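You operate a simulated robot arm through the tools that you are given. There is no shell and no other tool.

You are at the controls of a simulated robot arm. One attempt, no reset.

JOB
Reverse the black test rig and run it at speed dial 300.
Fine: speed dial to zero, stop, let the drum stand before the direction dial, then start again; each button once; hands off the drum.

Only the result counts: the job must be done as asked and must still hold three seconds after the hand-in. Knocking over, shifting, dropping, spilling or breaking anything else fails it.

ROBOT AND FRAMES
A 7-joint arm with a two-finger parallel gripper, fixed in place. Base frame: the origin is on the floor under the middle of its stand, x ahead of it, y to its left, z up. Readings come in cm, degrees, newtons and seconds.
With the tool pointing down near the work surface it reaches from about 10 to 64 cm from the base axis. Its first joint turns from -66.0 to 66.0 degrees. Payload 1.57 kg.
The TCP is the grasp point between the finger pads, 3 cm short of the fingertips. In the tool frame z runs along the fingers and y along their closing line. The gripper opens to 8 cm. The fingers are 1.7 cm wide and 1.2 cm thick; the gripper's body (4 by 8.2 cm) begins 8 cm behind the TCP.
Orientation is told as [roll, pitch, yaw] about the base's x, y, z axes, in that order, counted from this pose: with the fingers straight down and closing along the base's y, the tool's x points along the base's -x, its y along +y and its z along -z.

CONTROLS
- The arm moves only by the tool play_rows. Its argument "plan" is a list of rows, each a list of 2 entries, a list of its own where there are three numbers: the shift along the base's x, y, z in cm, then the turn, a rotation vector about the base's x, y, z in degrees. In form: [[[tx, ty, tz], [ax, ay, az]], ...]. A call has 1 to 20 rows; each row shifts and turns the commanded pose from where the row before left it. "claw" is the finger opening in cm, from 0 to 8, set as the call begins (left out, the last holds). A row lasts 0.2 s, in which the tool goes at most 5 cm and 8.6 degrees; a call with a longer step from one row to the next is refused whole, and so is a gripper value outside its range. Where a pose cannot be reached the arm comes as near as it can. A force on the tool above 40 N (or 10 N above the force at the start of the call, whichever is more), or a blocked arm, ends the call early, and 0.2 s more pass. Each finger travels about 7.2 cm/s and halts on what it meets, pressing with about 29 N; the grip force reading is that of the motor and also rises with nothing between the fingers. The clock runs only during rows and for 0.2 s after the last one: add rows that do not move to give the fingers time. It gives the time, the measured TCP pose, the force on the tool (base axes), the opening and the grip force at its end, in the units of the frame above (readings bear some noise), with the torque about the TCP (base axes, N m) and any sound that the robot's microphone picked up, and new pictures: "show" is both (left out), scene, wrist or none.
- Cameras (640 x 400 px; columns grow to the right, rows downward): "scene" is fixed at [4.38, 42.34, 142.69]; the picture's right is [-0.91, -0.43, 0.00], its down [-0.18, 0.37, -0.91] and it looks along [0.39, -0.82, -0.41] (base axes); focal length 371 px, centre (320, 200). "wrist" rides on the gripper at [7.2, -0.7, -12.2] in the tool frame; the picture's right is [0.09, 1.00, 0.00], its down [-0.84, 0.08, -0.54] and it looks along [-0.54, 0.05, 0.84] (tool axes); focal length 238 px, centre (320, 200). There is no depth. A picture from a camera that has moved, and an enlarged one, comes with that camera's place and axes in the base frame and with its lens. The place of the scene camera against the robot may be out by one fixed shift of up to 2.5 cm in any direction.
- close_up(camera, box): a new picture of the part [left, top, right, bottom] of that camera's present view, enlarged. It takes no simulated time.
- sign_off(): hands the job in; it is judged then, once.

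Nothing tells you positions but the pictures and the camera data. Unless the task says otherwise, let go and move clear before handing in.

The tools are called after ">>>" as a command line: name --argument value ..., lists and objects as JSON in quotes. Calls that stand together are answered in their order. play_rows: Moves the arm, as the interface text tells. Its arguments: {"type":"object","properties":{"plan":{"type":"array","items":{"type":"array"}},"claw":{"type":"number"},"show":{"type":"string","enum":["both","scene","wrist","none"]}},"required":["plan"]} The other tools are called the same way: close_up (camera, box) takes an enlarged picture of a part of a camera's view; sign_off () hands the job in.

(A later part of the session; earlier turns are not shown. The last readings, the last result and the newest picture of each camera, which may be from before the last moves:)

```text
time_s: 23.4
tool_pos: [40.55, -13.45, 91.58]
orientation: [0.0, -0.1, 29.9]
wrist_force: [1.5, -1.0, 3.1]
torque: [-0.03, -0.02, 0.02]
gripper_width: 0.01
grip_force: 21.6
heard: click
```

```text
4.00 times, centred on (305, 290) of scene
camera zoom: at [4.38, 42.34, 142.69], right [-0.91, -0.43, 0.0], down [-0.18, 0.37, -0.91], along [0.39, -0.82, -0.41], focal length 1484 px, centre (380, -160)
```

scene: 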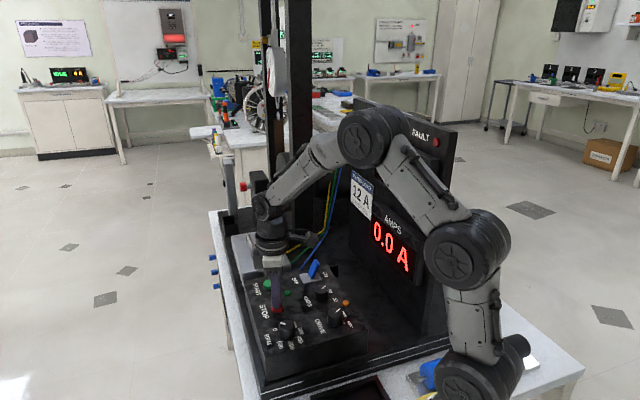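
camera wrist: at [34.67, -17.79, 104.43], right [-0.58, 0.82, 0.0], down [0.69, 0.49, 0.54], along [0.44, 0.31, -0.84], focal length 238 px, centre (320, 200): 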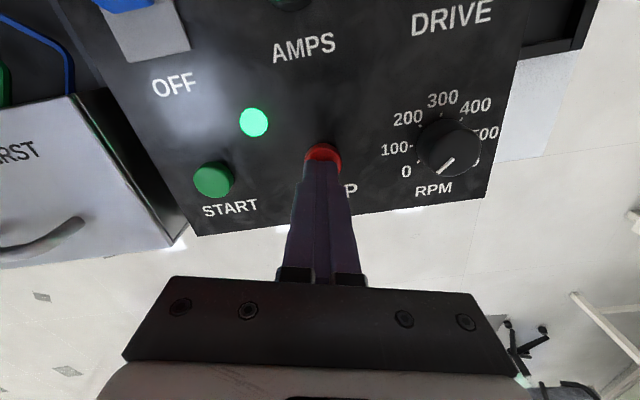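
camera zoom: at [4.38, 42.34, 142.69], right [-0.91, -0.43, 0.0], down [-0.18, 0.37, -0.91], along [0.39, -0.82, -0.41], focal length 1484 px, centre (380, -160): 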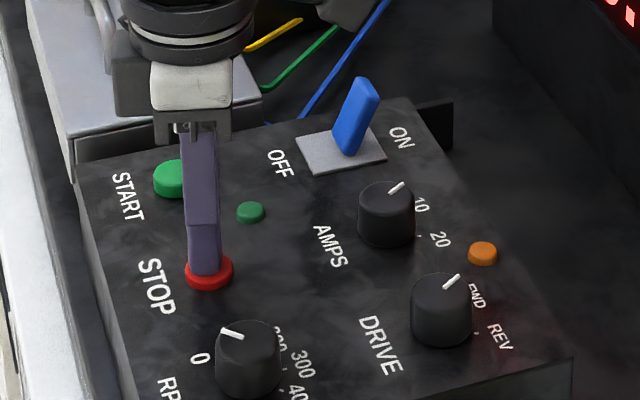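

There was a click and the green RUN lamp went dark, so STOP is pressed. I'll lift straight off, then move high toward the DRIVE dial so the speed display comes into view.

>>> play_rows --plan '[[[0, 0, 1.5], [0, 0, 0]], [[0, 0, 2.5], [0, 0, 0]], [[0, 0, 2.5], [0, 0, 0]], [[0, 0, 2.5], [0, 0, 0]]]' --show "none"

>>> play_rows --plan '[[[-2.2, -0.3, 1.0], [0, 0, -5]], [[-2.2, -0.3, 1.0], [0, 0, -5]], [[-2.2, -0.3, 1.0], [0, 0, -5]], [[-2.2, -0.3, 1.0], [0, 0, -5]], [[-2.2, -0.3, 1.0], [0, 0, -5]], [[-2.2, -0.3, 1.0], [0, 0, 0]], [[0, 0, 0], [0, 0, 0]], [[0, 0, 0], [0, 0, 0]]]' --claw 5.5

>>> close_up --camera "scene" --box '[320, 80, 460, 200]'

>>> close_up --camera "wrist" --box '[250, 40, 400, 160]'

```text
time_s: 24.4
tool_pos: [40.56, -13.37, 100.65]
orientation: [0.0, 0.0, 29.9]
wrist_force: [0.6, 0.0, 0.0]
torque: [0.02, -0.01, 0.01]
gripper_width: 0.0
grip_force: 21.4
```

```text
time_s: 26.2
tool_pos: [27.29, -15.26, 106.45]
orientation: [-0.1, 0.0, 5.0]
wrist_force: [-0.1, -0.4, 0.2]
torque: [0.04, 0.02, 0.0]
gripper_width: 5.46
grip_force: 0.1
camera wrist: at [20.18, -16.69, 118.58], right [-0.18, 0.98, 0.0], down [0.83, 0.15, 0.54], along [0.53, 0.1, -0.84], focal length 238 px, centre (320, 200)
```

scene: 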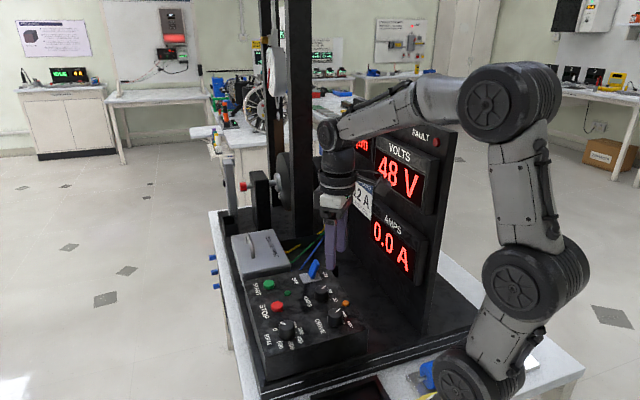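
wrist: 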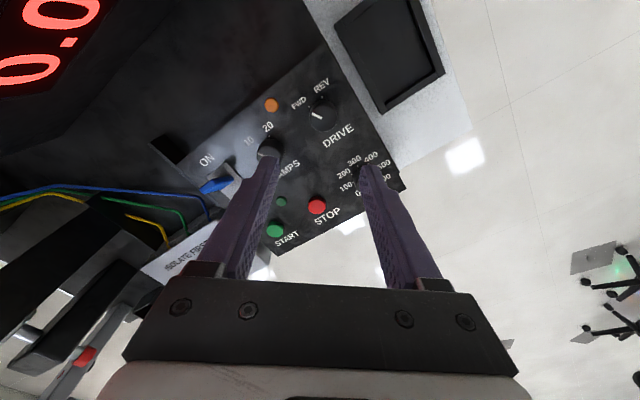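

```text
3.33 times, centred on (390, 140) of scene
camera zoom: at [4.38, 42.34, 142.69], right [-0.91, -0.43, 0.0], down [-0.18, 0.37, -0.91], along [0.39, -0.82, -0.41], focal length 1237 px, centre (87, 400)
```

zoom: 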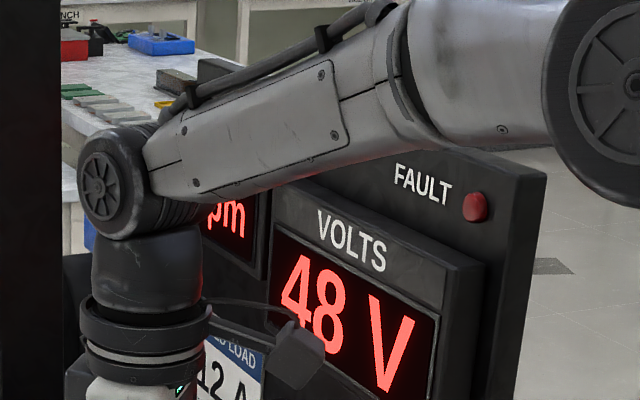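

```text
3.33 times, centred on (325, 100) of wrist
camera zoom: at [20.18, -16.69, 118.58], right [-0.18, 0.98, 0.0], down [0.83, 0.15, 0.54], along [0.53, 0.1, -0.84], focal length 794 px, centre (303, 533)
```

zoom: 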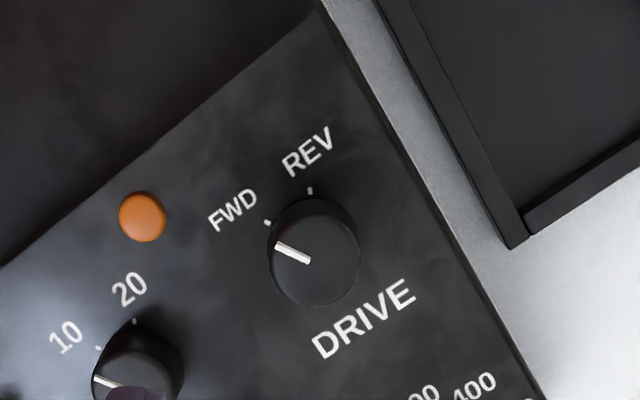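

The speed digits are hidden behind the wrist. The DRIVE dial centre works out at about [26.9,-15.0], with FWD and REV 60° apart. I'll shift the hand a little to uncover the speed digits and check that the drum has stopped.

>>> play_rows --plan '[[[1.5, 1.2, 0.8], [0, 0, 0]], [[1.5, 1.2, 0.8], [0, 0, 0]], [[0, 0, 0], [0, 0, 0]], [[0, 0, 0], [0, 0, 0]]]' --show "scene"

>>> close_up --camera "scene" --box '[320, 100, 460, 200]'

>>> close_up --camera "scene" --box '[220, 120, 320, 230]'

```text
time_s: 27.2
tool_pos: [30.25, -12.98, 108.15]
orientation: [0.0, -0.1, 4.9]
wrist_force: [-0.1, 0.2, 1.3]
torque: [0.02, -0.01, -0.01]
gripper_width: 5.49
grip_force: 0.0
```

scene: 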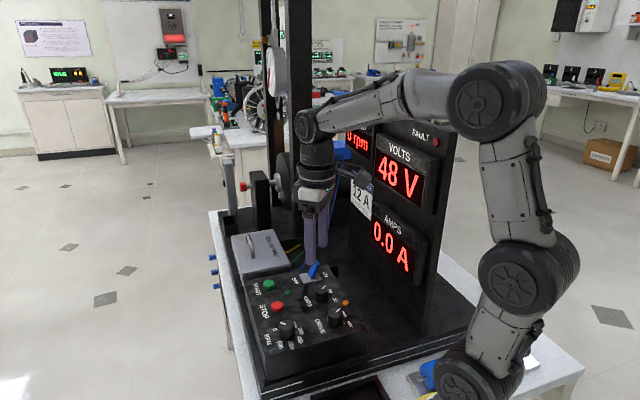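

```text
4.00 times, centred on (390, 150) of scene
camera zoom: at [4.38, 42.34, 142.69], right [-0.91, -0.43, 0.0], down [-0.18, 0.37, -0.91], along [0.39, -0.82, -0.41], focal length 1484 px, centre (40, 400)
```

zoom: 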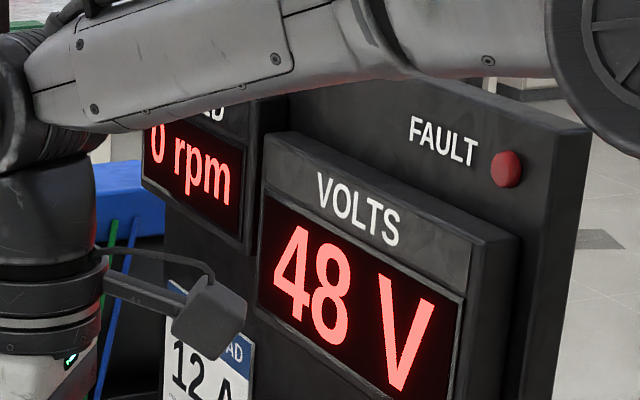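

```text
3.64 times, centred on (270, 175) of scene
camera zoom: at [4.38, 42.34, 142.69], right [-0.91, -0.43, 0.0], down [-0.18, 0.37, -0.91], along [0.39, -0.82, -0.41], focal length 1350 px, centre (502, 291)
```

zoom: 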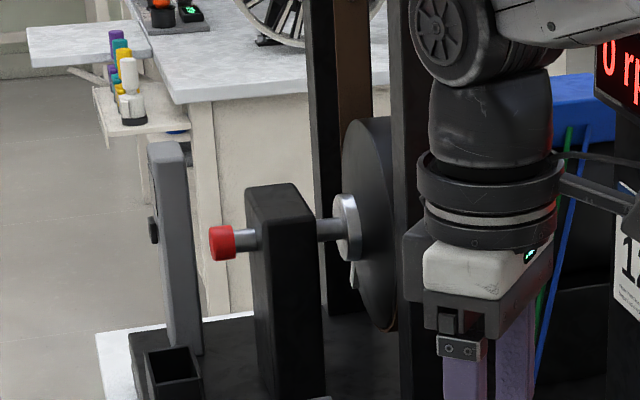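

The display reads 0 rpm and 0.0 A, so the drum is standing still. Next I'll move over the DRIVE dial, at hand yaw 5°.

>>> play_rows --plan '[[[-1.2, -0.7, -1.0], [0, 0, 0]], [[-1.2, -0.7, -2.0], [0, 0, 0]], [[-0.97, -0.54, -2.0], [0, 0, 0]], [[0, 0, -2.0], [0, 0, 0]], [[0, 0, -2.0], [0, 0, 0]], [[0, 0, -2.0], [0, 0, 0]], [[0, 0, 0], [0, 0, 0]], [[0, 0, 0], [0, 0, 0]]]'

>>> close_up --camera "wrist" --box '[240, 60, 405, 180]'

>>> close_up --camera "scene" --box '[250, 230, 390, 350]'

```text
time_s: 29.0
tool_pos: [26.9, -15.0, 97.23]
orientation: [0.1, 0.1, 5.0]
wrist_force: [-0.5, -0.3, -0.7]
torque: [-0.01, 0.02, -0.03]
gripper_width: 5.49
grip_force: 0.0
camera wrist: at [19.82, -16.3, 109.32], right [-0.18, 0.98, 0.0], down [0.83, 0.15, 0.54], along [0.53, 0.1, -0.84], focal length 238 px, centre (320, 200)
```

scene: 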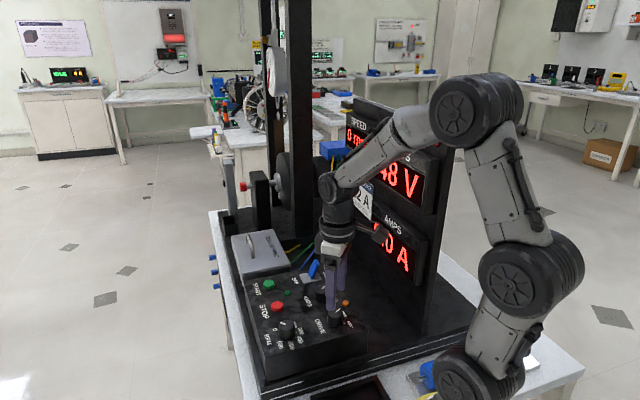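
wrist: 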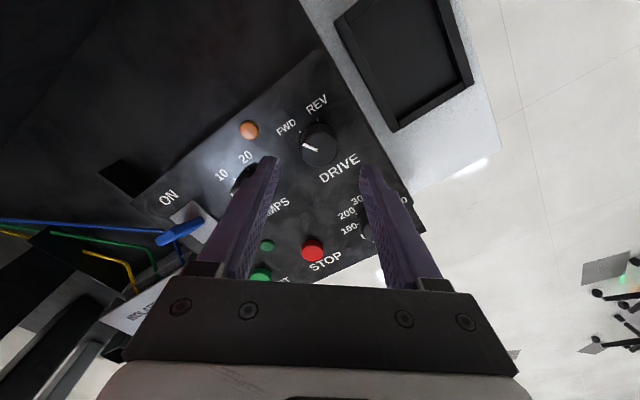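

```text
3.33 times, centred on (322, 120) of wrist
camera zoom: at [19.82, -16.3, 109.32], right [-0.18, 0.98, 0.0], down [0.83, 0.15, 0.54], along [0.53, 0.1, -0.84], focal length 794 px, centre (312, 467)
```

zoom: 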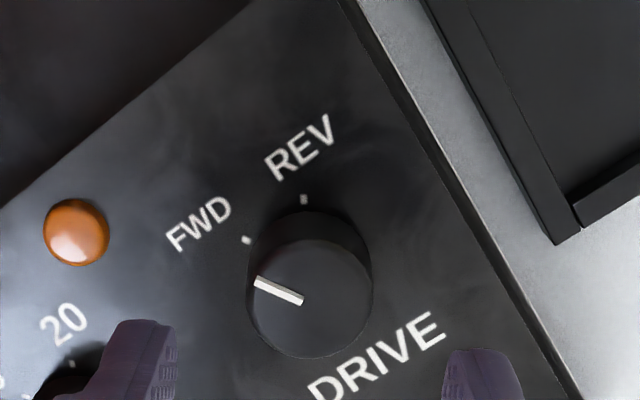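

```text
3.33 times, centred on (320, 290) of scene
camera zoom: at [4.38, 42.34, 142.69], right [-0.91, -0.43, 0.0], down [-0.18, 0.37, -0.91], along [0.39, -0.82, -0.41], focal length 1237 px, centre (320, -100)
```

zoom: 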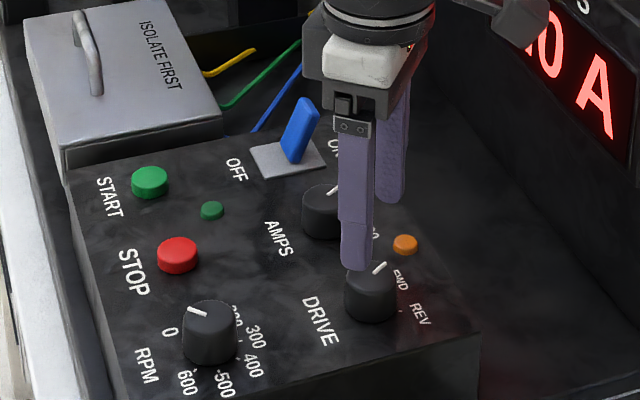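

The hand is aligned with the DRIVE dial to within 1 mm. I'll lower the open fingers around it and grip.

>>> play_rows --plan '[[[-0.08, 0, -1.2], [0, 0, 0]], [[0, 0, -1.2], [0, 0, 0]], [[0, 0, -1.2], [0, 0, 0]], [[0, 0, -1.0], [0, 0, 0]], [[0, 0, -0.8], [0, 0, 0]], [[0, 0, 0], [0, 0, 0]], [[0, 0, 0], [0, 0, 0]]]' --show "none"

>>> play_rows --plan '[[[0, 0, 0], [0, 0, 0]], [[0, 0, 0], [0, 0, 0]], [[0, 0, 0], [0, 0, 0]]]' --claw 2.0

>>> close_up --camera "wrist" --box '[250, 90, 400, 210]'

>>> close_up --camera "scene" --box '[330, 100, 450, 180]'

```text
time_s: 30.6
tool_pos: [26.88, -14.86, 91.8]
orientation: [0.0, -0.1, 4.9]
wrist_force: [1.0, 0.2, 0.0]
torque: [-0.03, 0.01, 0.04]
gripper_width: 5.51
grip_force: 0.1
```

```text
time_s: 31.4
tool_pos: [26.9, -14.87, 91.78]
orientation: [-0.1, 0.1, 5.0]
wrist_force: [-2.4, -11.2, -4.3]
torque: [-0.46, -0.03, -0.06]
gripper_width: 3.32
grip_force: 41.0
camera wrist: at [19.82, -16.33, 103.94], right [-0.18, 0.98, 0.0], down [0.83, 0.15, 0.54], along [0.53, 0.1, -0.84], focal length 238 px, centre (320, 200)
```

scene: 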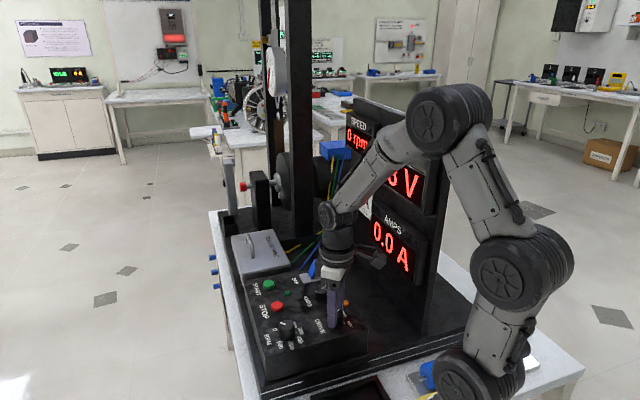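
wrist: 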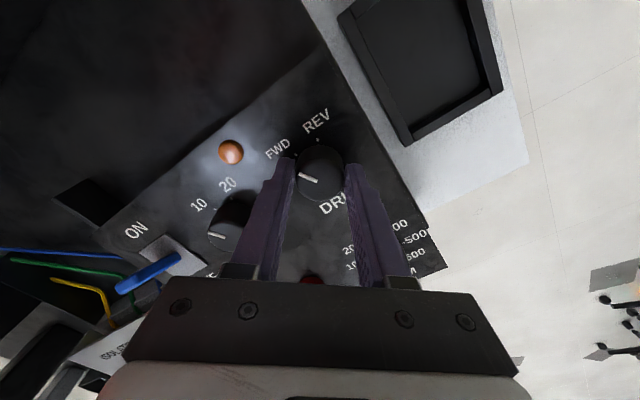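

```text
3.33 times, centred on (325, 150) of wrist
camera zoom: at [19.82, -16.33, 103.94], right [-0.18, 0.98, 0.0], down [0.83, 0.15, 0.54], along [0.53, 0.1, -0.84], focal length 794 px, centre (303, 367)
```

zoom: 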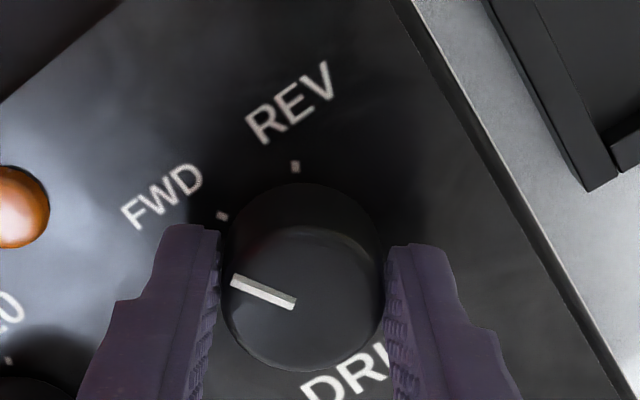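

```text
5.00 times, centred on (390, 140) of scene
camera zoom: at [4.38, 42.3, 142.7], right [-0.91, -0.43, 0.0], down [-0.18, 0.37, -0.91], along [0.39, -0.82, -0.41], focal length 1856 px, centre (-30, 500)
```

zoom: 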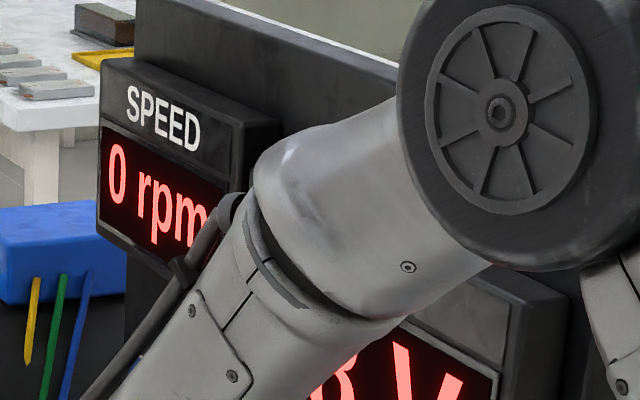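

The display confirms 0 rpm and the DRIVE dial is gripped. I'll ease out the small side force and turn it clockwise toward REV, 40° first.

>>> play_rows --plan '[[[0, -0.05, -0.02], [0, 0, 0]], [[0, 0, 0], [0, 0, -5]], [[0, 0, 0], [0, 0, -5]], [[0, 0, 0], [0, 0, -5]], [[0, 0, 0], [0, 0, -5]], [[0, 0, 0], [0, 0, -5]], [[0, 0, 0], [0, 0, -5]], [[0, 0, 0], [0, 0, -5]], [[0, 0, 0], [0, 0, -5]], [[0, 0, 0], [0, 0, 0]]]' --show "wrist"

>>> close_up --camera "wrist" --box '[250, 90, 400, 210]'

```text
time_s: 33.6
tool_pos: [26.99, -14.86, 91.89]
orientation: [0.2, -0.1, -35.0]
wrist_force: [9.3, 13.1, 11.0]
torque: [0.06, -0.84, -0.05]
gripper_width: 3.28
grip_force: 41.3
camera wrist: at [20.64, -11.41, 103.93], right [0.5, 0.87, 0.0], down [0.73, -0.42, 0.54], along [0.47, -0.27, -0.84], focal length 238 px, centre (320, 200)
```

wrist: 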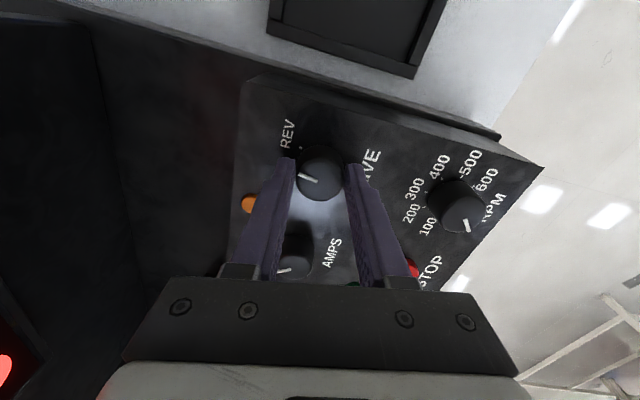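

```text
3.33 times, centred on (325, 150) of wrist
camera zoom: at [20.64, -11.41, 103.93], right [0.5, 0.87, 0.0], down [0.73, -0.42, 0.54], along [0.47, -0.27, -0.84], focal length 794 px, centre (303, 367)
```

zoom: 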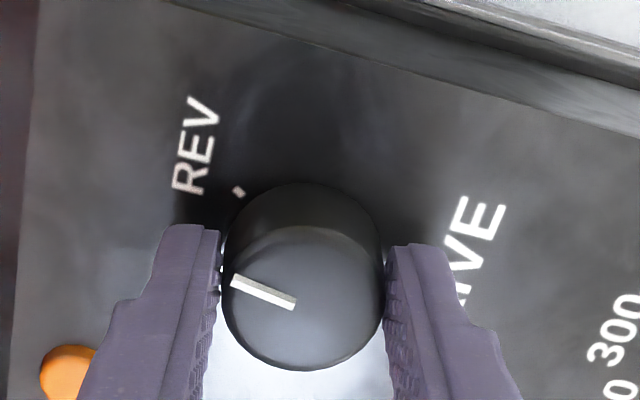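

The dial follows without slipping. I'll turn the remaining 20° to REV and watch for a stop.

>>> play_rows --plan '[[[0.04, 0.06, 0.05], [0, 0, 0]], [[0, 0, 0], [0, 0, -5]], [[0, 0, 0], [0, 0, -5]], [[0, 0, 0], [0, 0, -5]], [[0, 0, 0], [0, 0, -4]], [[0, 0, 0], [0, 0, 0]]]' --show "wrist"

>>> close_up --camera "wrist" --box '[250, 90, 400, 210]'

```text
time_s: 35.0
tool_pos: [26.92, -14.81, 91.76]
orientation: [-0.1, 0.0, -54.1]
wrist_force: [16.2, -0.4, -11.1]
torque: [-0.1, -0.47, -0.01]
gripper_width: 3.29
grip_force: 40.9
camera wrist: at [22.2, -9.54, 103.94], right [0.75, 0.66, 0.0], down [0.55, -0.63, 0.54], along [0.36, -0.41, -0.84], focal length 238 px, centre (320, 200)
```

wrist: 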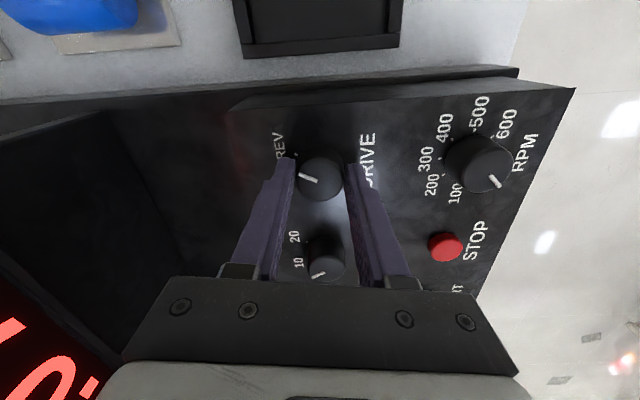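

```text
3.33 times, centred on (325, 150) of wrist
camera zoom: at [22.2, -9.54, 103.94], right [0.75, 0.66, 0.0], down [0.55, -0.63, 0.54], along [0.36, -0.41, -0.84], focal length 794 px, centre (303, 367)
```

zoom: 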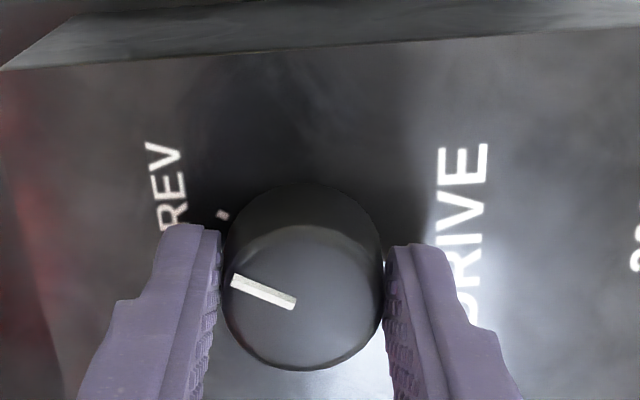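

The REV tick now sits exactly where the FWD tick was relative to the pointer. I'll turn the last degree or so and check for a stop.

>>> play_rows --plan '[[[0.06, 0, -0.04], [0, 0, -1]], [[0, 0, 0], [0, 0, -0.5]], [[0, 0, 0], [0, 0, 0]]]' --show "none"

```text
time_s: 35.8
tool_pos: [26.9, -14.91, 91.83]
orientation: [0.0, -0.1, -55.5]
wrist_force: [9.4, -2.3, -1.7]
torque: [-0.26, -0.24, 0.12]
gripper_width: 3.27
grip_force: 40.7
```

Torque is starting to rise at the REV end, so the dial is seated there. I'll let go, lift and check it.

>>> play_rows --plan '[[[0, 0, 0], [0, 0, 0]], [[0, 0, 0], [0, 0, 0]], [[0, 0, 1.0], [0, 0, 0]], [[0, 0, 1.5], [0, 0, 0]], [[0, 0, 2.0], [0, 0, 0]], [[0, 0, 2.0], [0, 0, 0]], [[0, 0, 2.0], [0, 0, 0]], [[0, 0, 0], [0, 0, 0]]]' --claw 5.5

>>> close_up --camera "wrist" --box '[250, 60, 400, 180]'

>>> close_up --camera "scene" --box '[240, 240, 380, 350]'

```text
time_s: 37.6
tool_pos: [27.0, -14.98, 100.15]
orientation: [0.0, 0.0, -55.5]
wrist_force: [0.3, -0.3, -0.7]
torque: [0.0, 0.02, -0.02]
gripper_width: 5.51
grip_force: 0.1
camera wrist: at [22.4, -9.45, 112.41], right [0.77, 0.64, 0.0], down [0.54, -0.65, 0.54], along [0.35, -0.42, -0.84], focal length 238 px, centre (320, 200)
```

scene: 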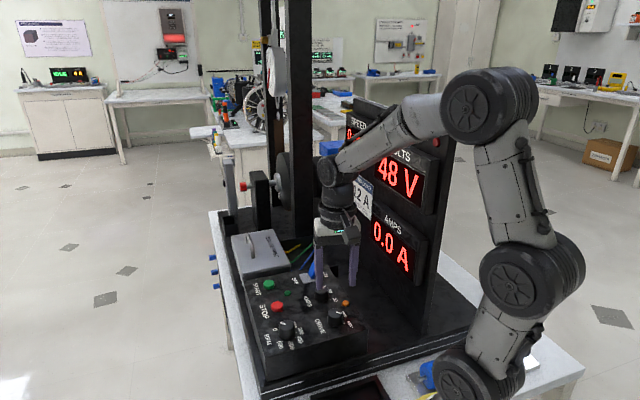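
wrist: 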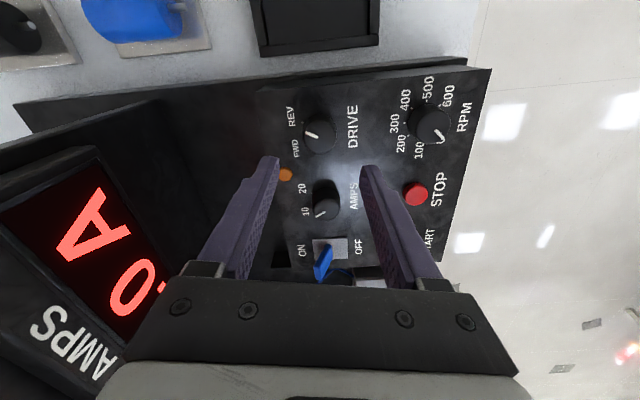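

```text
3.33 times, centred on (325, 120) of wrist
camera zoom: at [22.4, -9.45, 112.41], right [0.77, 0.64, 0.0], down [0.54, -0.65, 0.54], along [0.35, -0.42, -0.84], focal length 794 px, centre (303, 467)
```

zoom: 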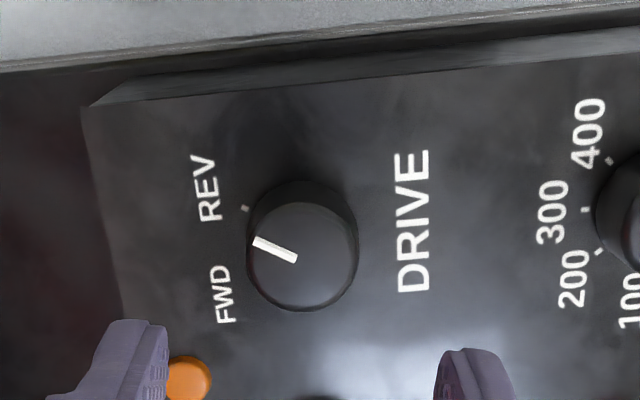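

```text
3.64 times, centred on (310, 295) of scene
camera zoom: at [4.38, 42.34, 142.69], right [-0.91, -0.43, 0.0], down [-0.18, 0.37, -0.91], along [0.39, -0.82, -0.41], focal length 1350 px, centre (356, -146)
```

zoom: 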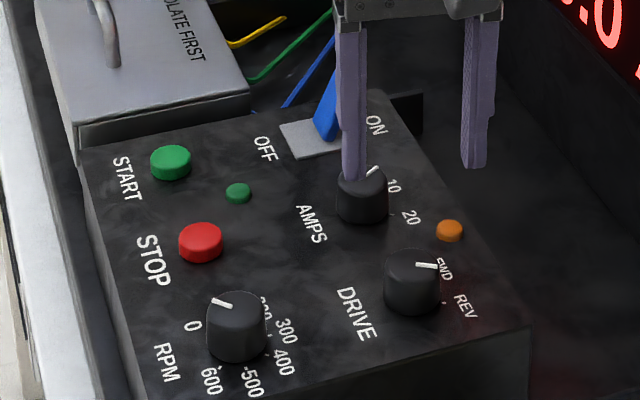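

DRIVE is on REV (the pointer measures 195.7° against 195° expected), and RPM is still at 0. Next I'll close the fingers and go above START, near [46.2,-19.3].

>>> play_rows --plan '[[[2.4, -0.55, 0.5], [0, 0, 7.5]], [[2.4, -0.55, 0], [0, 0, 7.5]], [[2.4, -0.55, 0], [0, 0, 7.5]], [[2.4, -0.55, 0], [0, 0, 7.5]], [[2.4, -0.55, 0], [0, 0, 7.5]], [[2.4, -0.55, 0], [0, 0, 7.5]], [[2.4, -0.55, 0], [0, 0, 7.5]], [[2.58, -0.61, 0], [0, 0, 7.5]], [[0, 0, -1.8], [0, 0, 7.5]], [[0, 0, -1.8], [0, 0, 7.5]], [[0, 0, 0], [0, 0, 5]], [[0, 0, 0], [0, 0, 0]], [[0, 0, 0], [0, 0, 0]]]' --claw 0

>>> close_up --camera "wrist" --box '[230, 60, 410, 210]'

>>> close_up --camera "scene" --box '[230, 220, 370, 340]'

```text
time_s: 40.4
tool_pos: [46.34, -19.25, 97.28]
orientation: [0.0, -0.1, 24.5]
wrist_force: [-0.3, -0.1, 0.4]
torque: [-0.04, -0.03, -0.03]
gripper_width: 0.0
grip_force: 21.4
camera wrist: at [40.06, -23.0, 109.37], right [-0.5, 0.87, 0.0], down [0.73, 0.42, 0.54], along [0.47, 0.27, -0.84], focal length 238 px, centre (320, 200)
```

scene: 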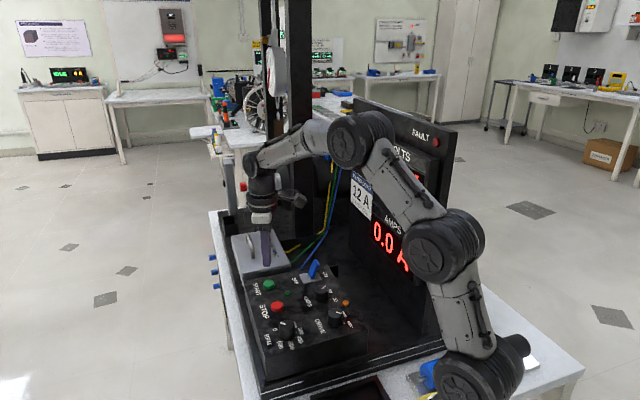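
wrist: 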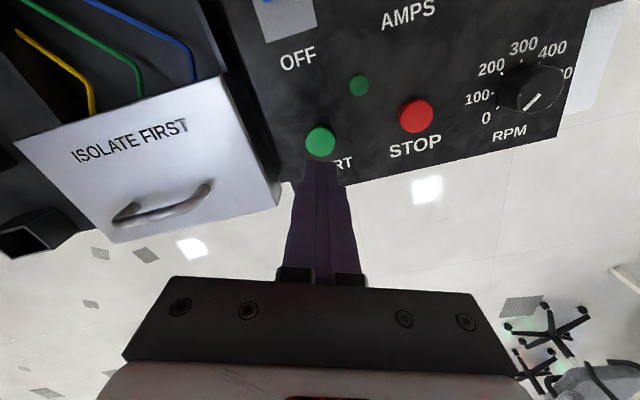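

```text
2.67 times, centred on (320, 135) of wrist
camera zoom: at [40.06, -23.0, 109.37], right [-0.5, 0.87, 0.0], down [0.73, 0.42, 0.54], along [0.47, 0.27, -0.84], focal length 636 px, centre (320, 373)
```

zoom: 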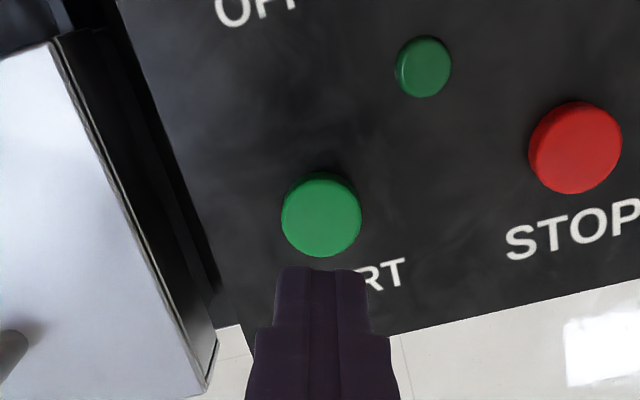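

```text
3.33 times, centred on (300, 280) of scene
camera zoom: at [4.38, 42.34, 142.69], right [-0.91, -0.43, 0.0], down [-0.18, 0.37, -0.91], along [0.39, -0.82, -0.41], focal length 1237 px, centre (387, -67)
```

zoom: 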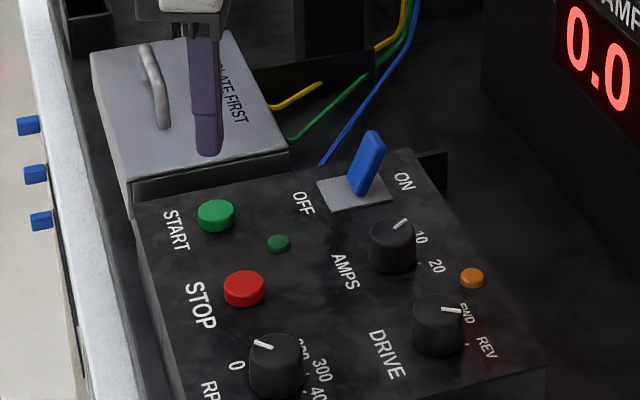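

The fingertips are above START. I'll centre, lower to just above it and then press slowly, once.

>>> play_rows --plan '[[[-0.1, -0.12, -1.2], [0, 0, 0]], [[0, 0, -1.2], [0, 0, 0]], [[0, 0, -1.2], [0, 0, 0]], [[0, 0, -1.2], [0, 0, 0]], [[0, 0, 0], [0, 0, 0]], [[0, 0, 0], [0, 0, 0]]]'

>>> close_up --camera "wrist" --box '[230, 100, 410, 220]'

>>> close_up --camera "scene" --box '[230, 220, 370, 340]'

```text
time_s: 41.8
tool_pos: [46.09, -19.46, 92.34]
orientation: [0.0, 0.0, 24.5]
wrist_force: [0.2, -0.1, 0.7]
torque: [0.0, 0.01, 0.0]
gripper_width: 0.01
grip_force: 21.3
camera wrist: at [39.96, -23.09, 104.5], right [-0.5, 0.87, 0.0], down [0.73, 0.42, 0.54], along [0.47, 0.27, -0.84], focal length 238 px, centre (320, 200)
```

scene: 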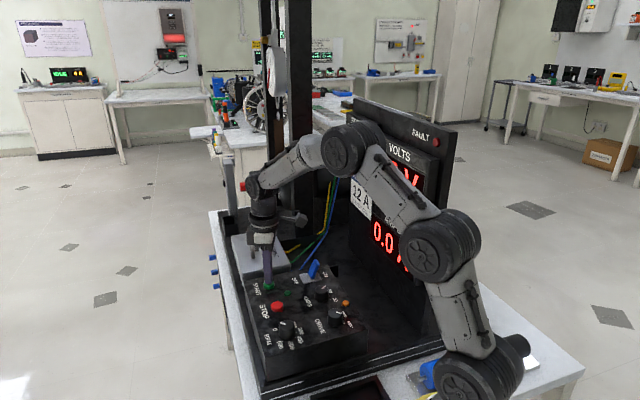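
wrist: 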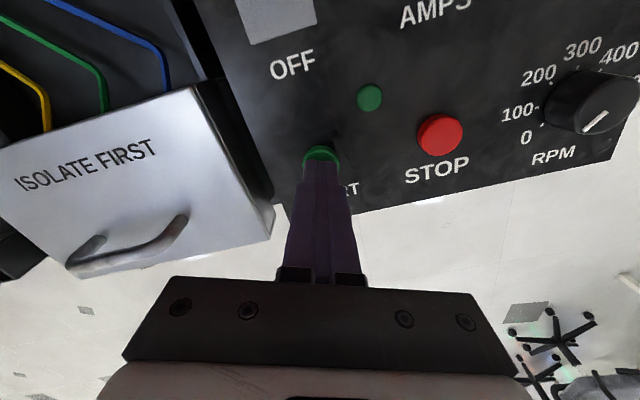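

```text
3.33 times, centred on (320, 160) of wrist
camera zoom: at [39.96, -23.09, 104.5], right [-0.5, 0.87, 0.0], down [0.73, 0.42, 0.54], along [0.47, 0.27, -0.84], focal length 794 px, centre (320, 333)
```

zoom: 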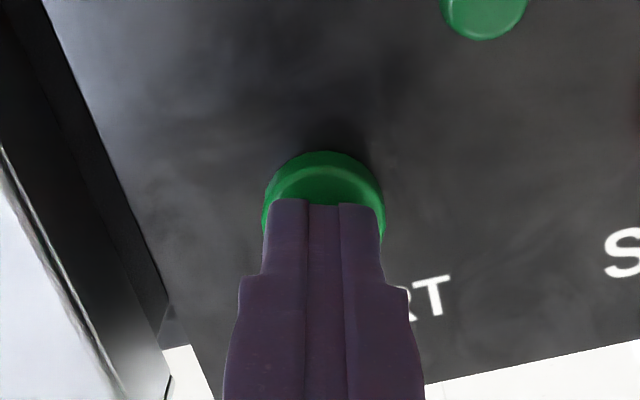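

```text
3.33 times, centred on (300, 280) of scene
camera zoom: at [4.38, 42.34, 142.69], right [-0.91, -0.43, 0.0], down [-0.18, 0.37, -0.91], along [0.39, -0.82, -0.41], focal length 1237 px, centre (387, -67)
```

zoom: 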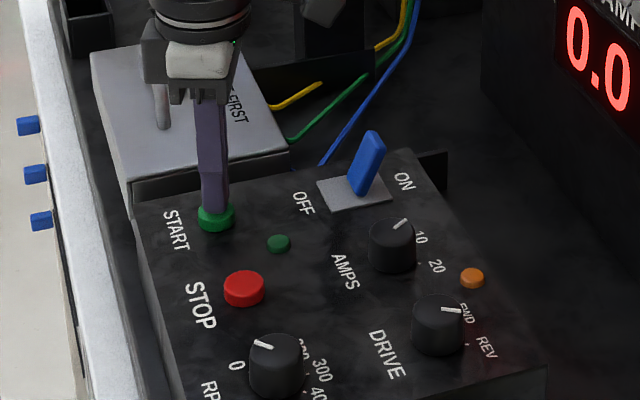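

The tips are centred just above START. I'll press it now, with the same stroke that clicked STOP.

>>> play_rows --plan '[[[0, 0, -0.2], [0, 0, 0]], [[0, 0, -0.2], [0, 0, 0]], [[0, 0, -0.2], [0, 0, 0]], [[0, 0, -0.2], [0, 0, 0]], [[0, 0, 0], [0, 0, 0]]]' --show "scene"

>>> close_up --camera "scene" --box '[230, 220, 370, 340]'

```text
time_s: 43.0
tool_pos: [46.16, -19.51, 91.65]
orientation: [-0.1, 0.1, 24.5]
wrist_force: [-0.3, -0.4, 2.1]
torque: [-0.01, 0.01, -0.04]
gripper_width: 0.0
grip_force: 21.7
heard: click
```

scene: 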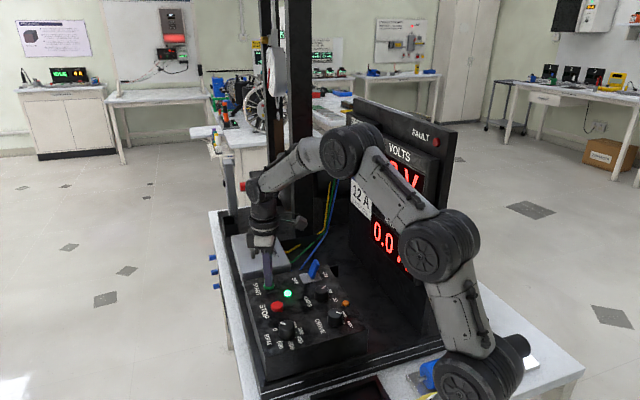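

```text
3.33 times, centred on (300, 280) of scene
camera zoom: at [4.37, 42.34, 142.69], right [-0.91, -0.43, 0.0], down [-0.18, 0.37, -0.91], along [0.39, -0.82, -0.41], focal length 1237 px, centre (387, -67)
```

zoom: 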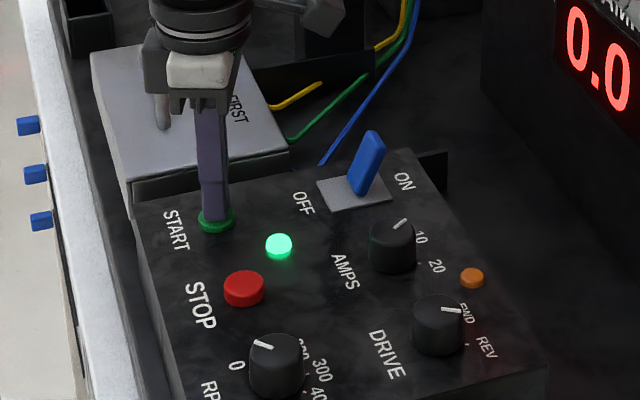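

START clicked once and the RUN lamp is lit, with the RPM dial still at 0. I'll lift off and go back above the RPM knob with the hand at yaw 70°, ready for the 135° clockwise turn to 300.

>>> play_rows --plan '[[[0, 0, 1.5], [0, 0, 0]], [[0, 0, 2.5], [0, 0, 0]], [[0, 0, 2.5], [0, 0, 0]], [[0, 0, 2.5], [0, 0, 0]], [[0, 0, 0], [0, 0, 0]]]' --show "none"

>>> play_rows --plan '[[[-1.97, 1.99, 0], [0, 0, 7.58]], [[-1.97, 1.99, 0], [0, 0, 7.58]], [[-1.97, 1.99, 0], [0, 0, 7.58]], [[-1.97, 1.99, 0], [0, 0, 7.58]], [[-1.97, 1.99, 0], [0, 0, 7.58]], [[-1.95, 1.986, -1.5], [0, 0, 7.6]], [[0, 0, -1.5], [0, 0, 0]], [[0, 0, 0], [0, 0, 0]], [[0, 0, 0], [0, 0, 0]]]' --claw 5.2

>>> close_up --camera "wrist" --box '[250, 60, 400, 180]'

>>> close_up --camera "scene" --box '[230, 240, 370, 360]'

```text
time_s: 44.2
tool_pos: [46.27, -19.47, 100.65]
orientation: [0.0, 0.0, 24.6]
wrist_force: [-1.3, -0.3, 0.1]
torque: [0.01, -0.02, -0.01]
gripper_width: 0.0
grip_force: 20.9
```

```text
time_s: 46.2
tool_pos: [34.48, -7.59, 97.55]
orientation: [0.0, 0.0, 69.9]
wrist_force: [1.0, -0.2, 0.3]
torque: [-0.02, 0.0, -0.02]
gripper_width: 5.19
grip_force: 0.1
camera wrist: at [32.63, -14.62, 109.67], right [-0.97, 0.25, 0.0], down [0.21, 0.81, 0.54], along [0.14, 0.52, -0.84], focal length 238 px, centre (320, 200)
```

scene: 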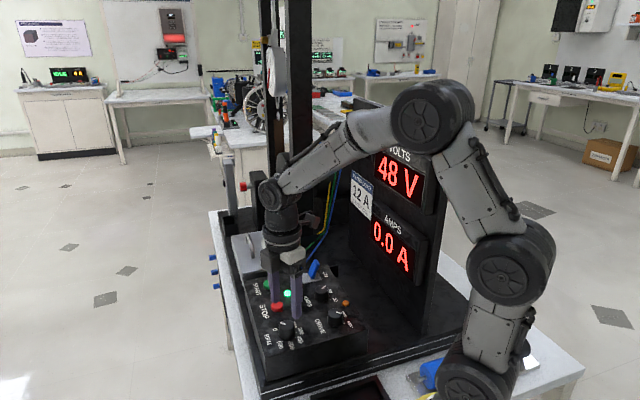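
wrist: 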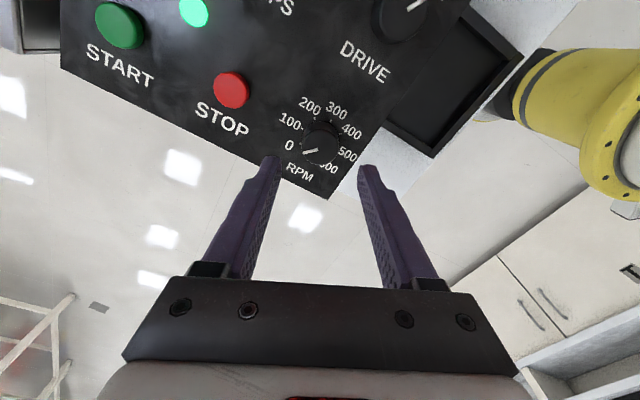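

```text
3.33 times, centred on (325, 120) of wrist
camera zoom: at [32.63, -14.62, 109.67], right [-0.97, 0.25, 0.0], down [0.21, 0.81, 0.54], along [0.14, 0.52, -0.84], focal length 794 px, centre (303, 467)
```

zoom: 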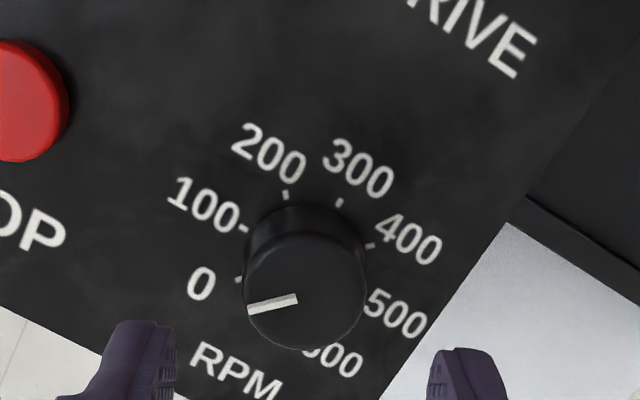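

```text
3.33 times, centred on (300, 300) of scene
camera zoom: at [4.38, 42.34, 142.69], right [-0.91, -0.43, 0.0], down [-0.18, 0.37, -0.91], along [0.39, -0.82, -0.41], focal length 1237 px, centre (387, -133)
```

zoom: 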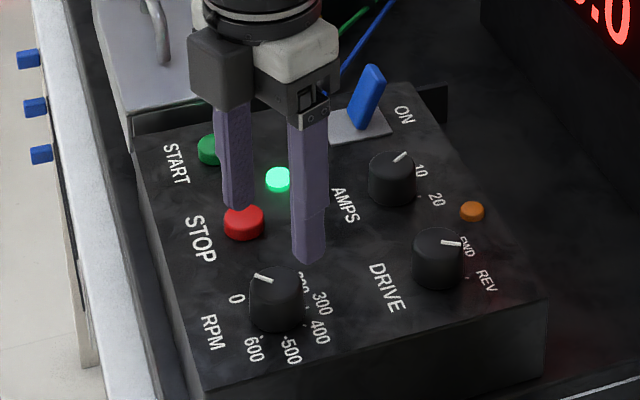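

Aligned over the RPM knob. I'll lower and grip it.

>>> play_rows --plan '[[[0, 0, -1.4], [0, 0, 0]], [[0, 0, -1.4], [0, 0, 0]], [[0, 0, -1.2], [0, 0, 0]], [[0, 0, -1.0], [0, 0, 0]], [[0, 0, -0.8], [0, 0, 0]], [[0, 0, 0], [0, 0, 0]], [[0, 0, 0], [0, 0, 0]]]' --show "none"

>>> play_rows --plan '[[[0, 0, 0], [0, 0, 0]], [[0, 0, 0], [0, 0, 0]], [[0, 0, 0], [0, 0, 0]]]' --claw 2.0 --show "wrist"

>>> close_up --camera "wrist" --box '[250, 90, 400, 210]'

```text
time_s: 47.8
tool_pos: [34.44, -7.39, 91.75]
orientation: [-0.1, 0.0, 70.1]
wrist_force: [-0.4, -0.2, -0.4]
torque: [0.03, -0.03, 0.02]
gripper_width: 5.21
grip_force: 0.0
```

```text
time_s: 48.6
tool_pos: [34.36, -7.59, 91.91]
orientation: [-0.1, 0.0, 70.0]
wrist_force: [3.2, -1.5, -3.5]
torque: [-0.09, -0.15, -0.05]
gripper_width: 3.27
grip_force: 40.5
camera wrist: at [32.6, -14.59, 104.01], right [-0.97, 0.25, 0.0], down [0.21, 0.81, 0.54], along [0.14, 0.52, -0.84], focal length 238 px, centre (320, 200)
```

wrist: 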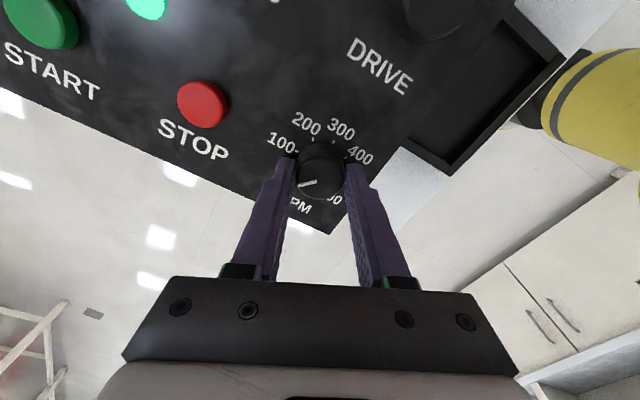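

```text
3.33 times, centred on (325, 150) of wrist
camera zoom: at [32.6, -14.59, 104.01], right [-0.97, 0.25, 0.0], down [0.21, 0.81, 0.54], along [0.14, 0.52, -0.84], focal length 794 px, centre (303, 367)
```

zoom: 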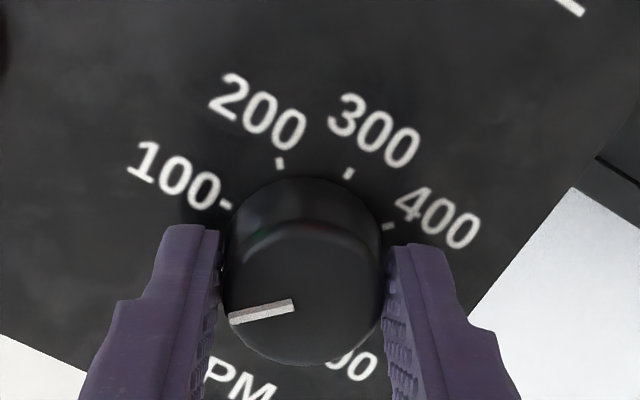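

Gripped with very low side force. I'll turn clockwise slowly, 48° first, and check the force, the ammeter and the fault lamp.

>>> play_rows --plan '[[[0, 0, 0], [0, 0, -4]], [[0, 0, 0], [0, 0, -4]], [[0, 0, 0], [0, 0, -4]], [[0, 0, 0], [0, 0, -4]], [[0, 0, 0], [0, 0, -4]], [[0, 0, 0], [0, 0, -4]], [[0, 0, 0], [0, 0, -4]], [[0, 0, 0], [0, 0, -4]], [[0, 0, 0], [0, 0, -4]], [[0, 0, 0], [0, 0, -4]], [[0, 0, 0], [0, 0, -4]], [[0, 0, 0], [0, 0, -4]], [[0, 0, 0], [0, 0, 0]]]'

>>> close_up --camera "wrist" --box '[250, 90, 400, 210]'

>>> close_up --camera "scene" --box '[330, 90, 450, 290]'

```text
time_s: 51.4
tool_pos: [34.29, -7.48, 91.86]
orientation: [0.0, -0.1, 22.0]
wrist_force: [-10.2, 1.3, 31.6]
torque: [0.0, 0.65, 0.02]
gripper_width: 3.26
grip_force: 41.2
camera wrist: at [28.01, -10.92, 103.99], right [-0.46, 0.89, 0.0], down [0.75, 0.38, 0.54], along [0.48, 0.25, -0.84], focal length 238 px, centre (320, 200)
```

scene: 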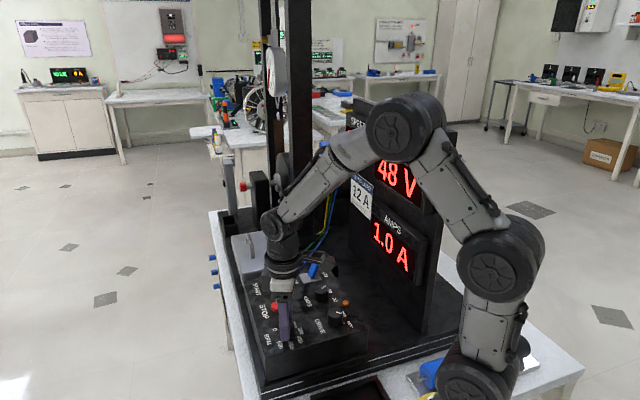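
wrist: 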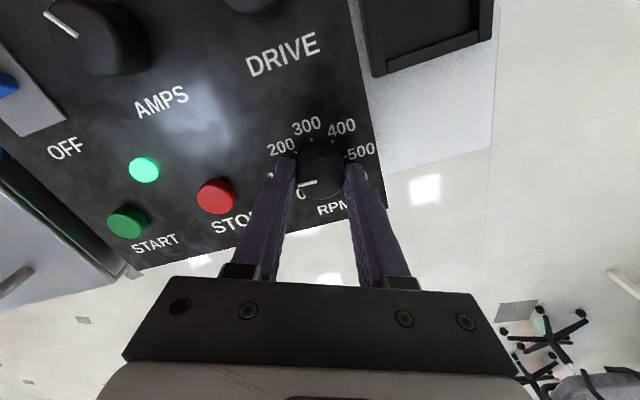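

```text
3.33 times, centred on (325, 150) of wrist
camera zoom: at [28.01, -10.92, 103.99], right [-0.46, 0.89, 0.0], down [0.75, 0.38, 0.54], along [0.48, 0.25, -0.84], focal length 794 px, centre (303, 367)
```

zoom: 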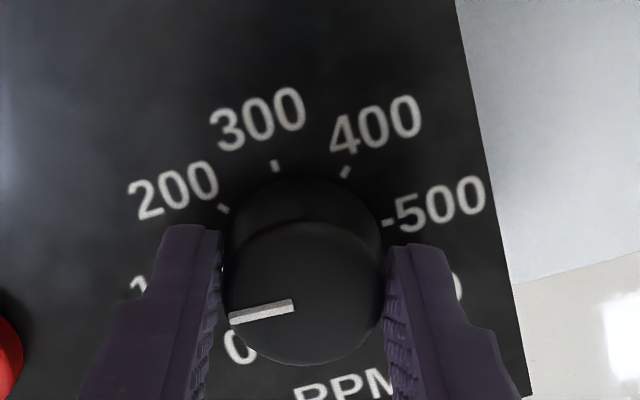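

```text
2.00 times, centred on (390, 190) of scene
camera zoom: at [4.32, 42.35, 142.69], right [-0.91, -0.43, 0.0], down [-0.17, 0.37, -0.91], along [0.39, -0.82, -0.41], focal length 742 px, centre (180, 220)
```

zoom: 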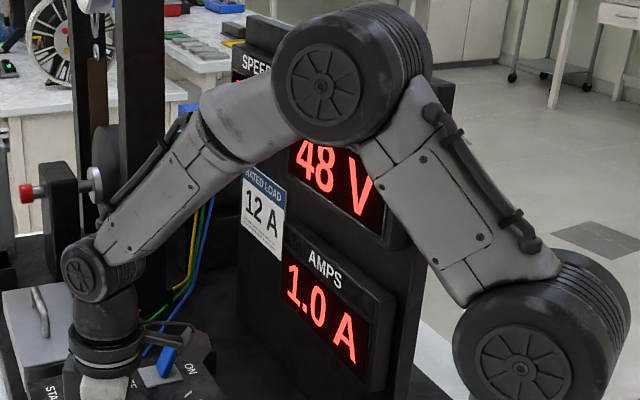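

The dial is turning (pointer near 107) and current is 1.0 A. An upward force has built up, so I'll ease the hand up slightly and continue another 44°.

>>> play_rows --plan '[[[-0.04, 0, 0.12], [0, 0, 0]], [[0, 0, 0], [0, 0, -4]], [[0, 0, 0], [0, 0, -4]], [[0, 0, 0], [0, 0, -4]], [[0, 0, 0], [0, 0, -4]], [[0, 0, 0], [0, 0, -4]], [[0, 0, 0], [0, 0, -4]], [[0, 0, 0], [0, 0, 0]]]' --show "none"

```text
time_s: 53.2
tool_pos: [34.42, -7.56, 91.79]
orientation: [0.0, 0.1, -2.0]
wrist_force: [2.5, -3.9, 0.6]
torque: [-0.27, -0.19, 0.0]
gripper_width: 3.25
grip_force: 40.3
```

Forces are low again. I'll continue clockwise.

>>> play_rows --plan '[[[0, 0, 0], [0, 0, -4]], [[0, 0, 0], [0, 0, -4]], [[0, 0, 0], [0, 0, -4]], [[0, 0, 0], [0, 0, -4]], [[0, 0, 0], [0, 0, -4]], [[0, 0, 0], [0, 0, -4]], [[0, 0, 0], [0, 0, -4]], [[0, 0, 0], [0, 0, -4]], [[0, 0, 0], [0, 0, -4]], [[0, 0, 0], [0, 0, -4]], [[0, 0, 0], [0, 0, 0]]]'

>>> close_up --camera "wrist" --box '[250, 90, 400, 210]'

>>> close_up --camera "scene" --box '[330, 90, 450, 290]'

```text
time_s: 55.6
tool_pos: [34.33, -7.49, 91.91]
orientation: [0.0, -0.1, -42.0]
wrist_force: [7.1, -10.8, -11.2]
torque: [-0.42, -0.37, 0.01]
gripper_width: 3.24
grip_force: 40.9
camera wrist: at [28.66, -3.3, 104.0], right [0.6, 0.8, 0.0], down [0.67, -0.5, 0.54], along [0.43, -0.32, -0.84], focal length 238 px, centre (320, 200)
```

scene: 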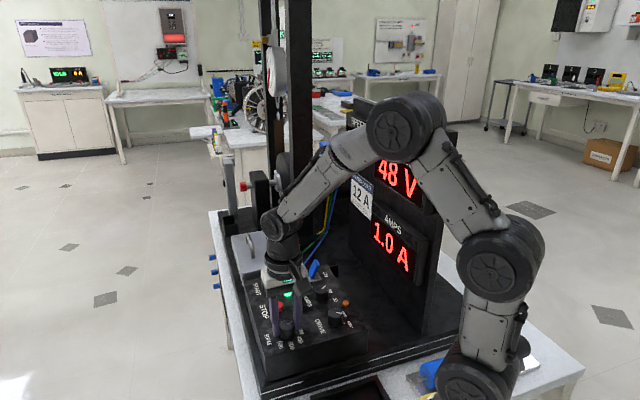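
wrist: 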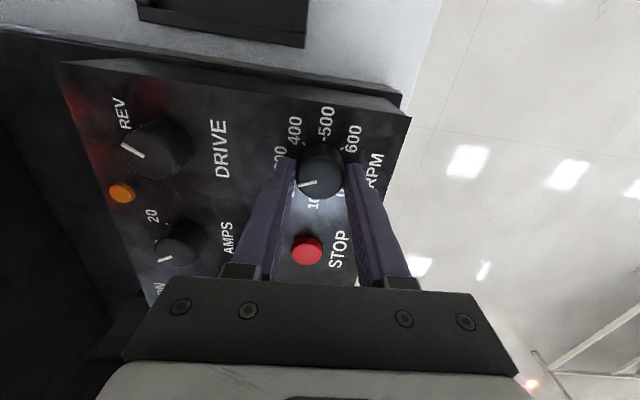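

```text
3.33 times, centred on (325, 150) of wrist
camera zoom: at [28.66, -3.3, 104.0], right [0.6, 0.8, 0.0], down [0.67, -0.5, 0.54], along [0.43, -0.32, -0.84], focal length 794 px, centre (303, 367)
```

zoom: 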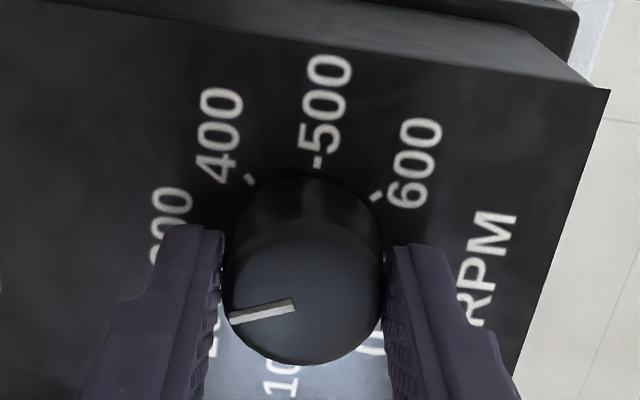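

```text
2.00 times, centred on (390, 190) of scene
camera zoom: at [4.41, 42.31, 142.7], right [-0.91, -0.43, 0.0], down [-0.18, 0.37, -0.91], along [0.39, -0.82, -0.41], focal length 742 px, centre (180, 220)
```

zoom: 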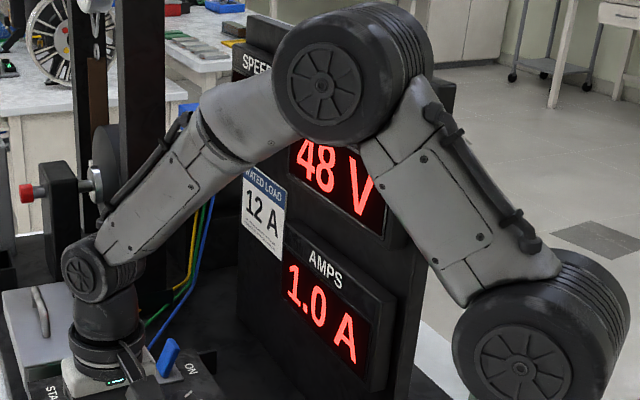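

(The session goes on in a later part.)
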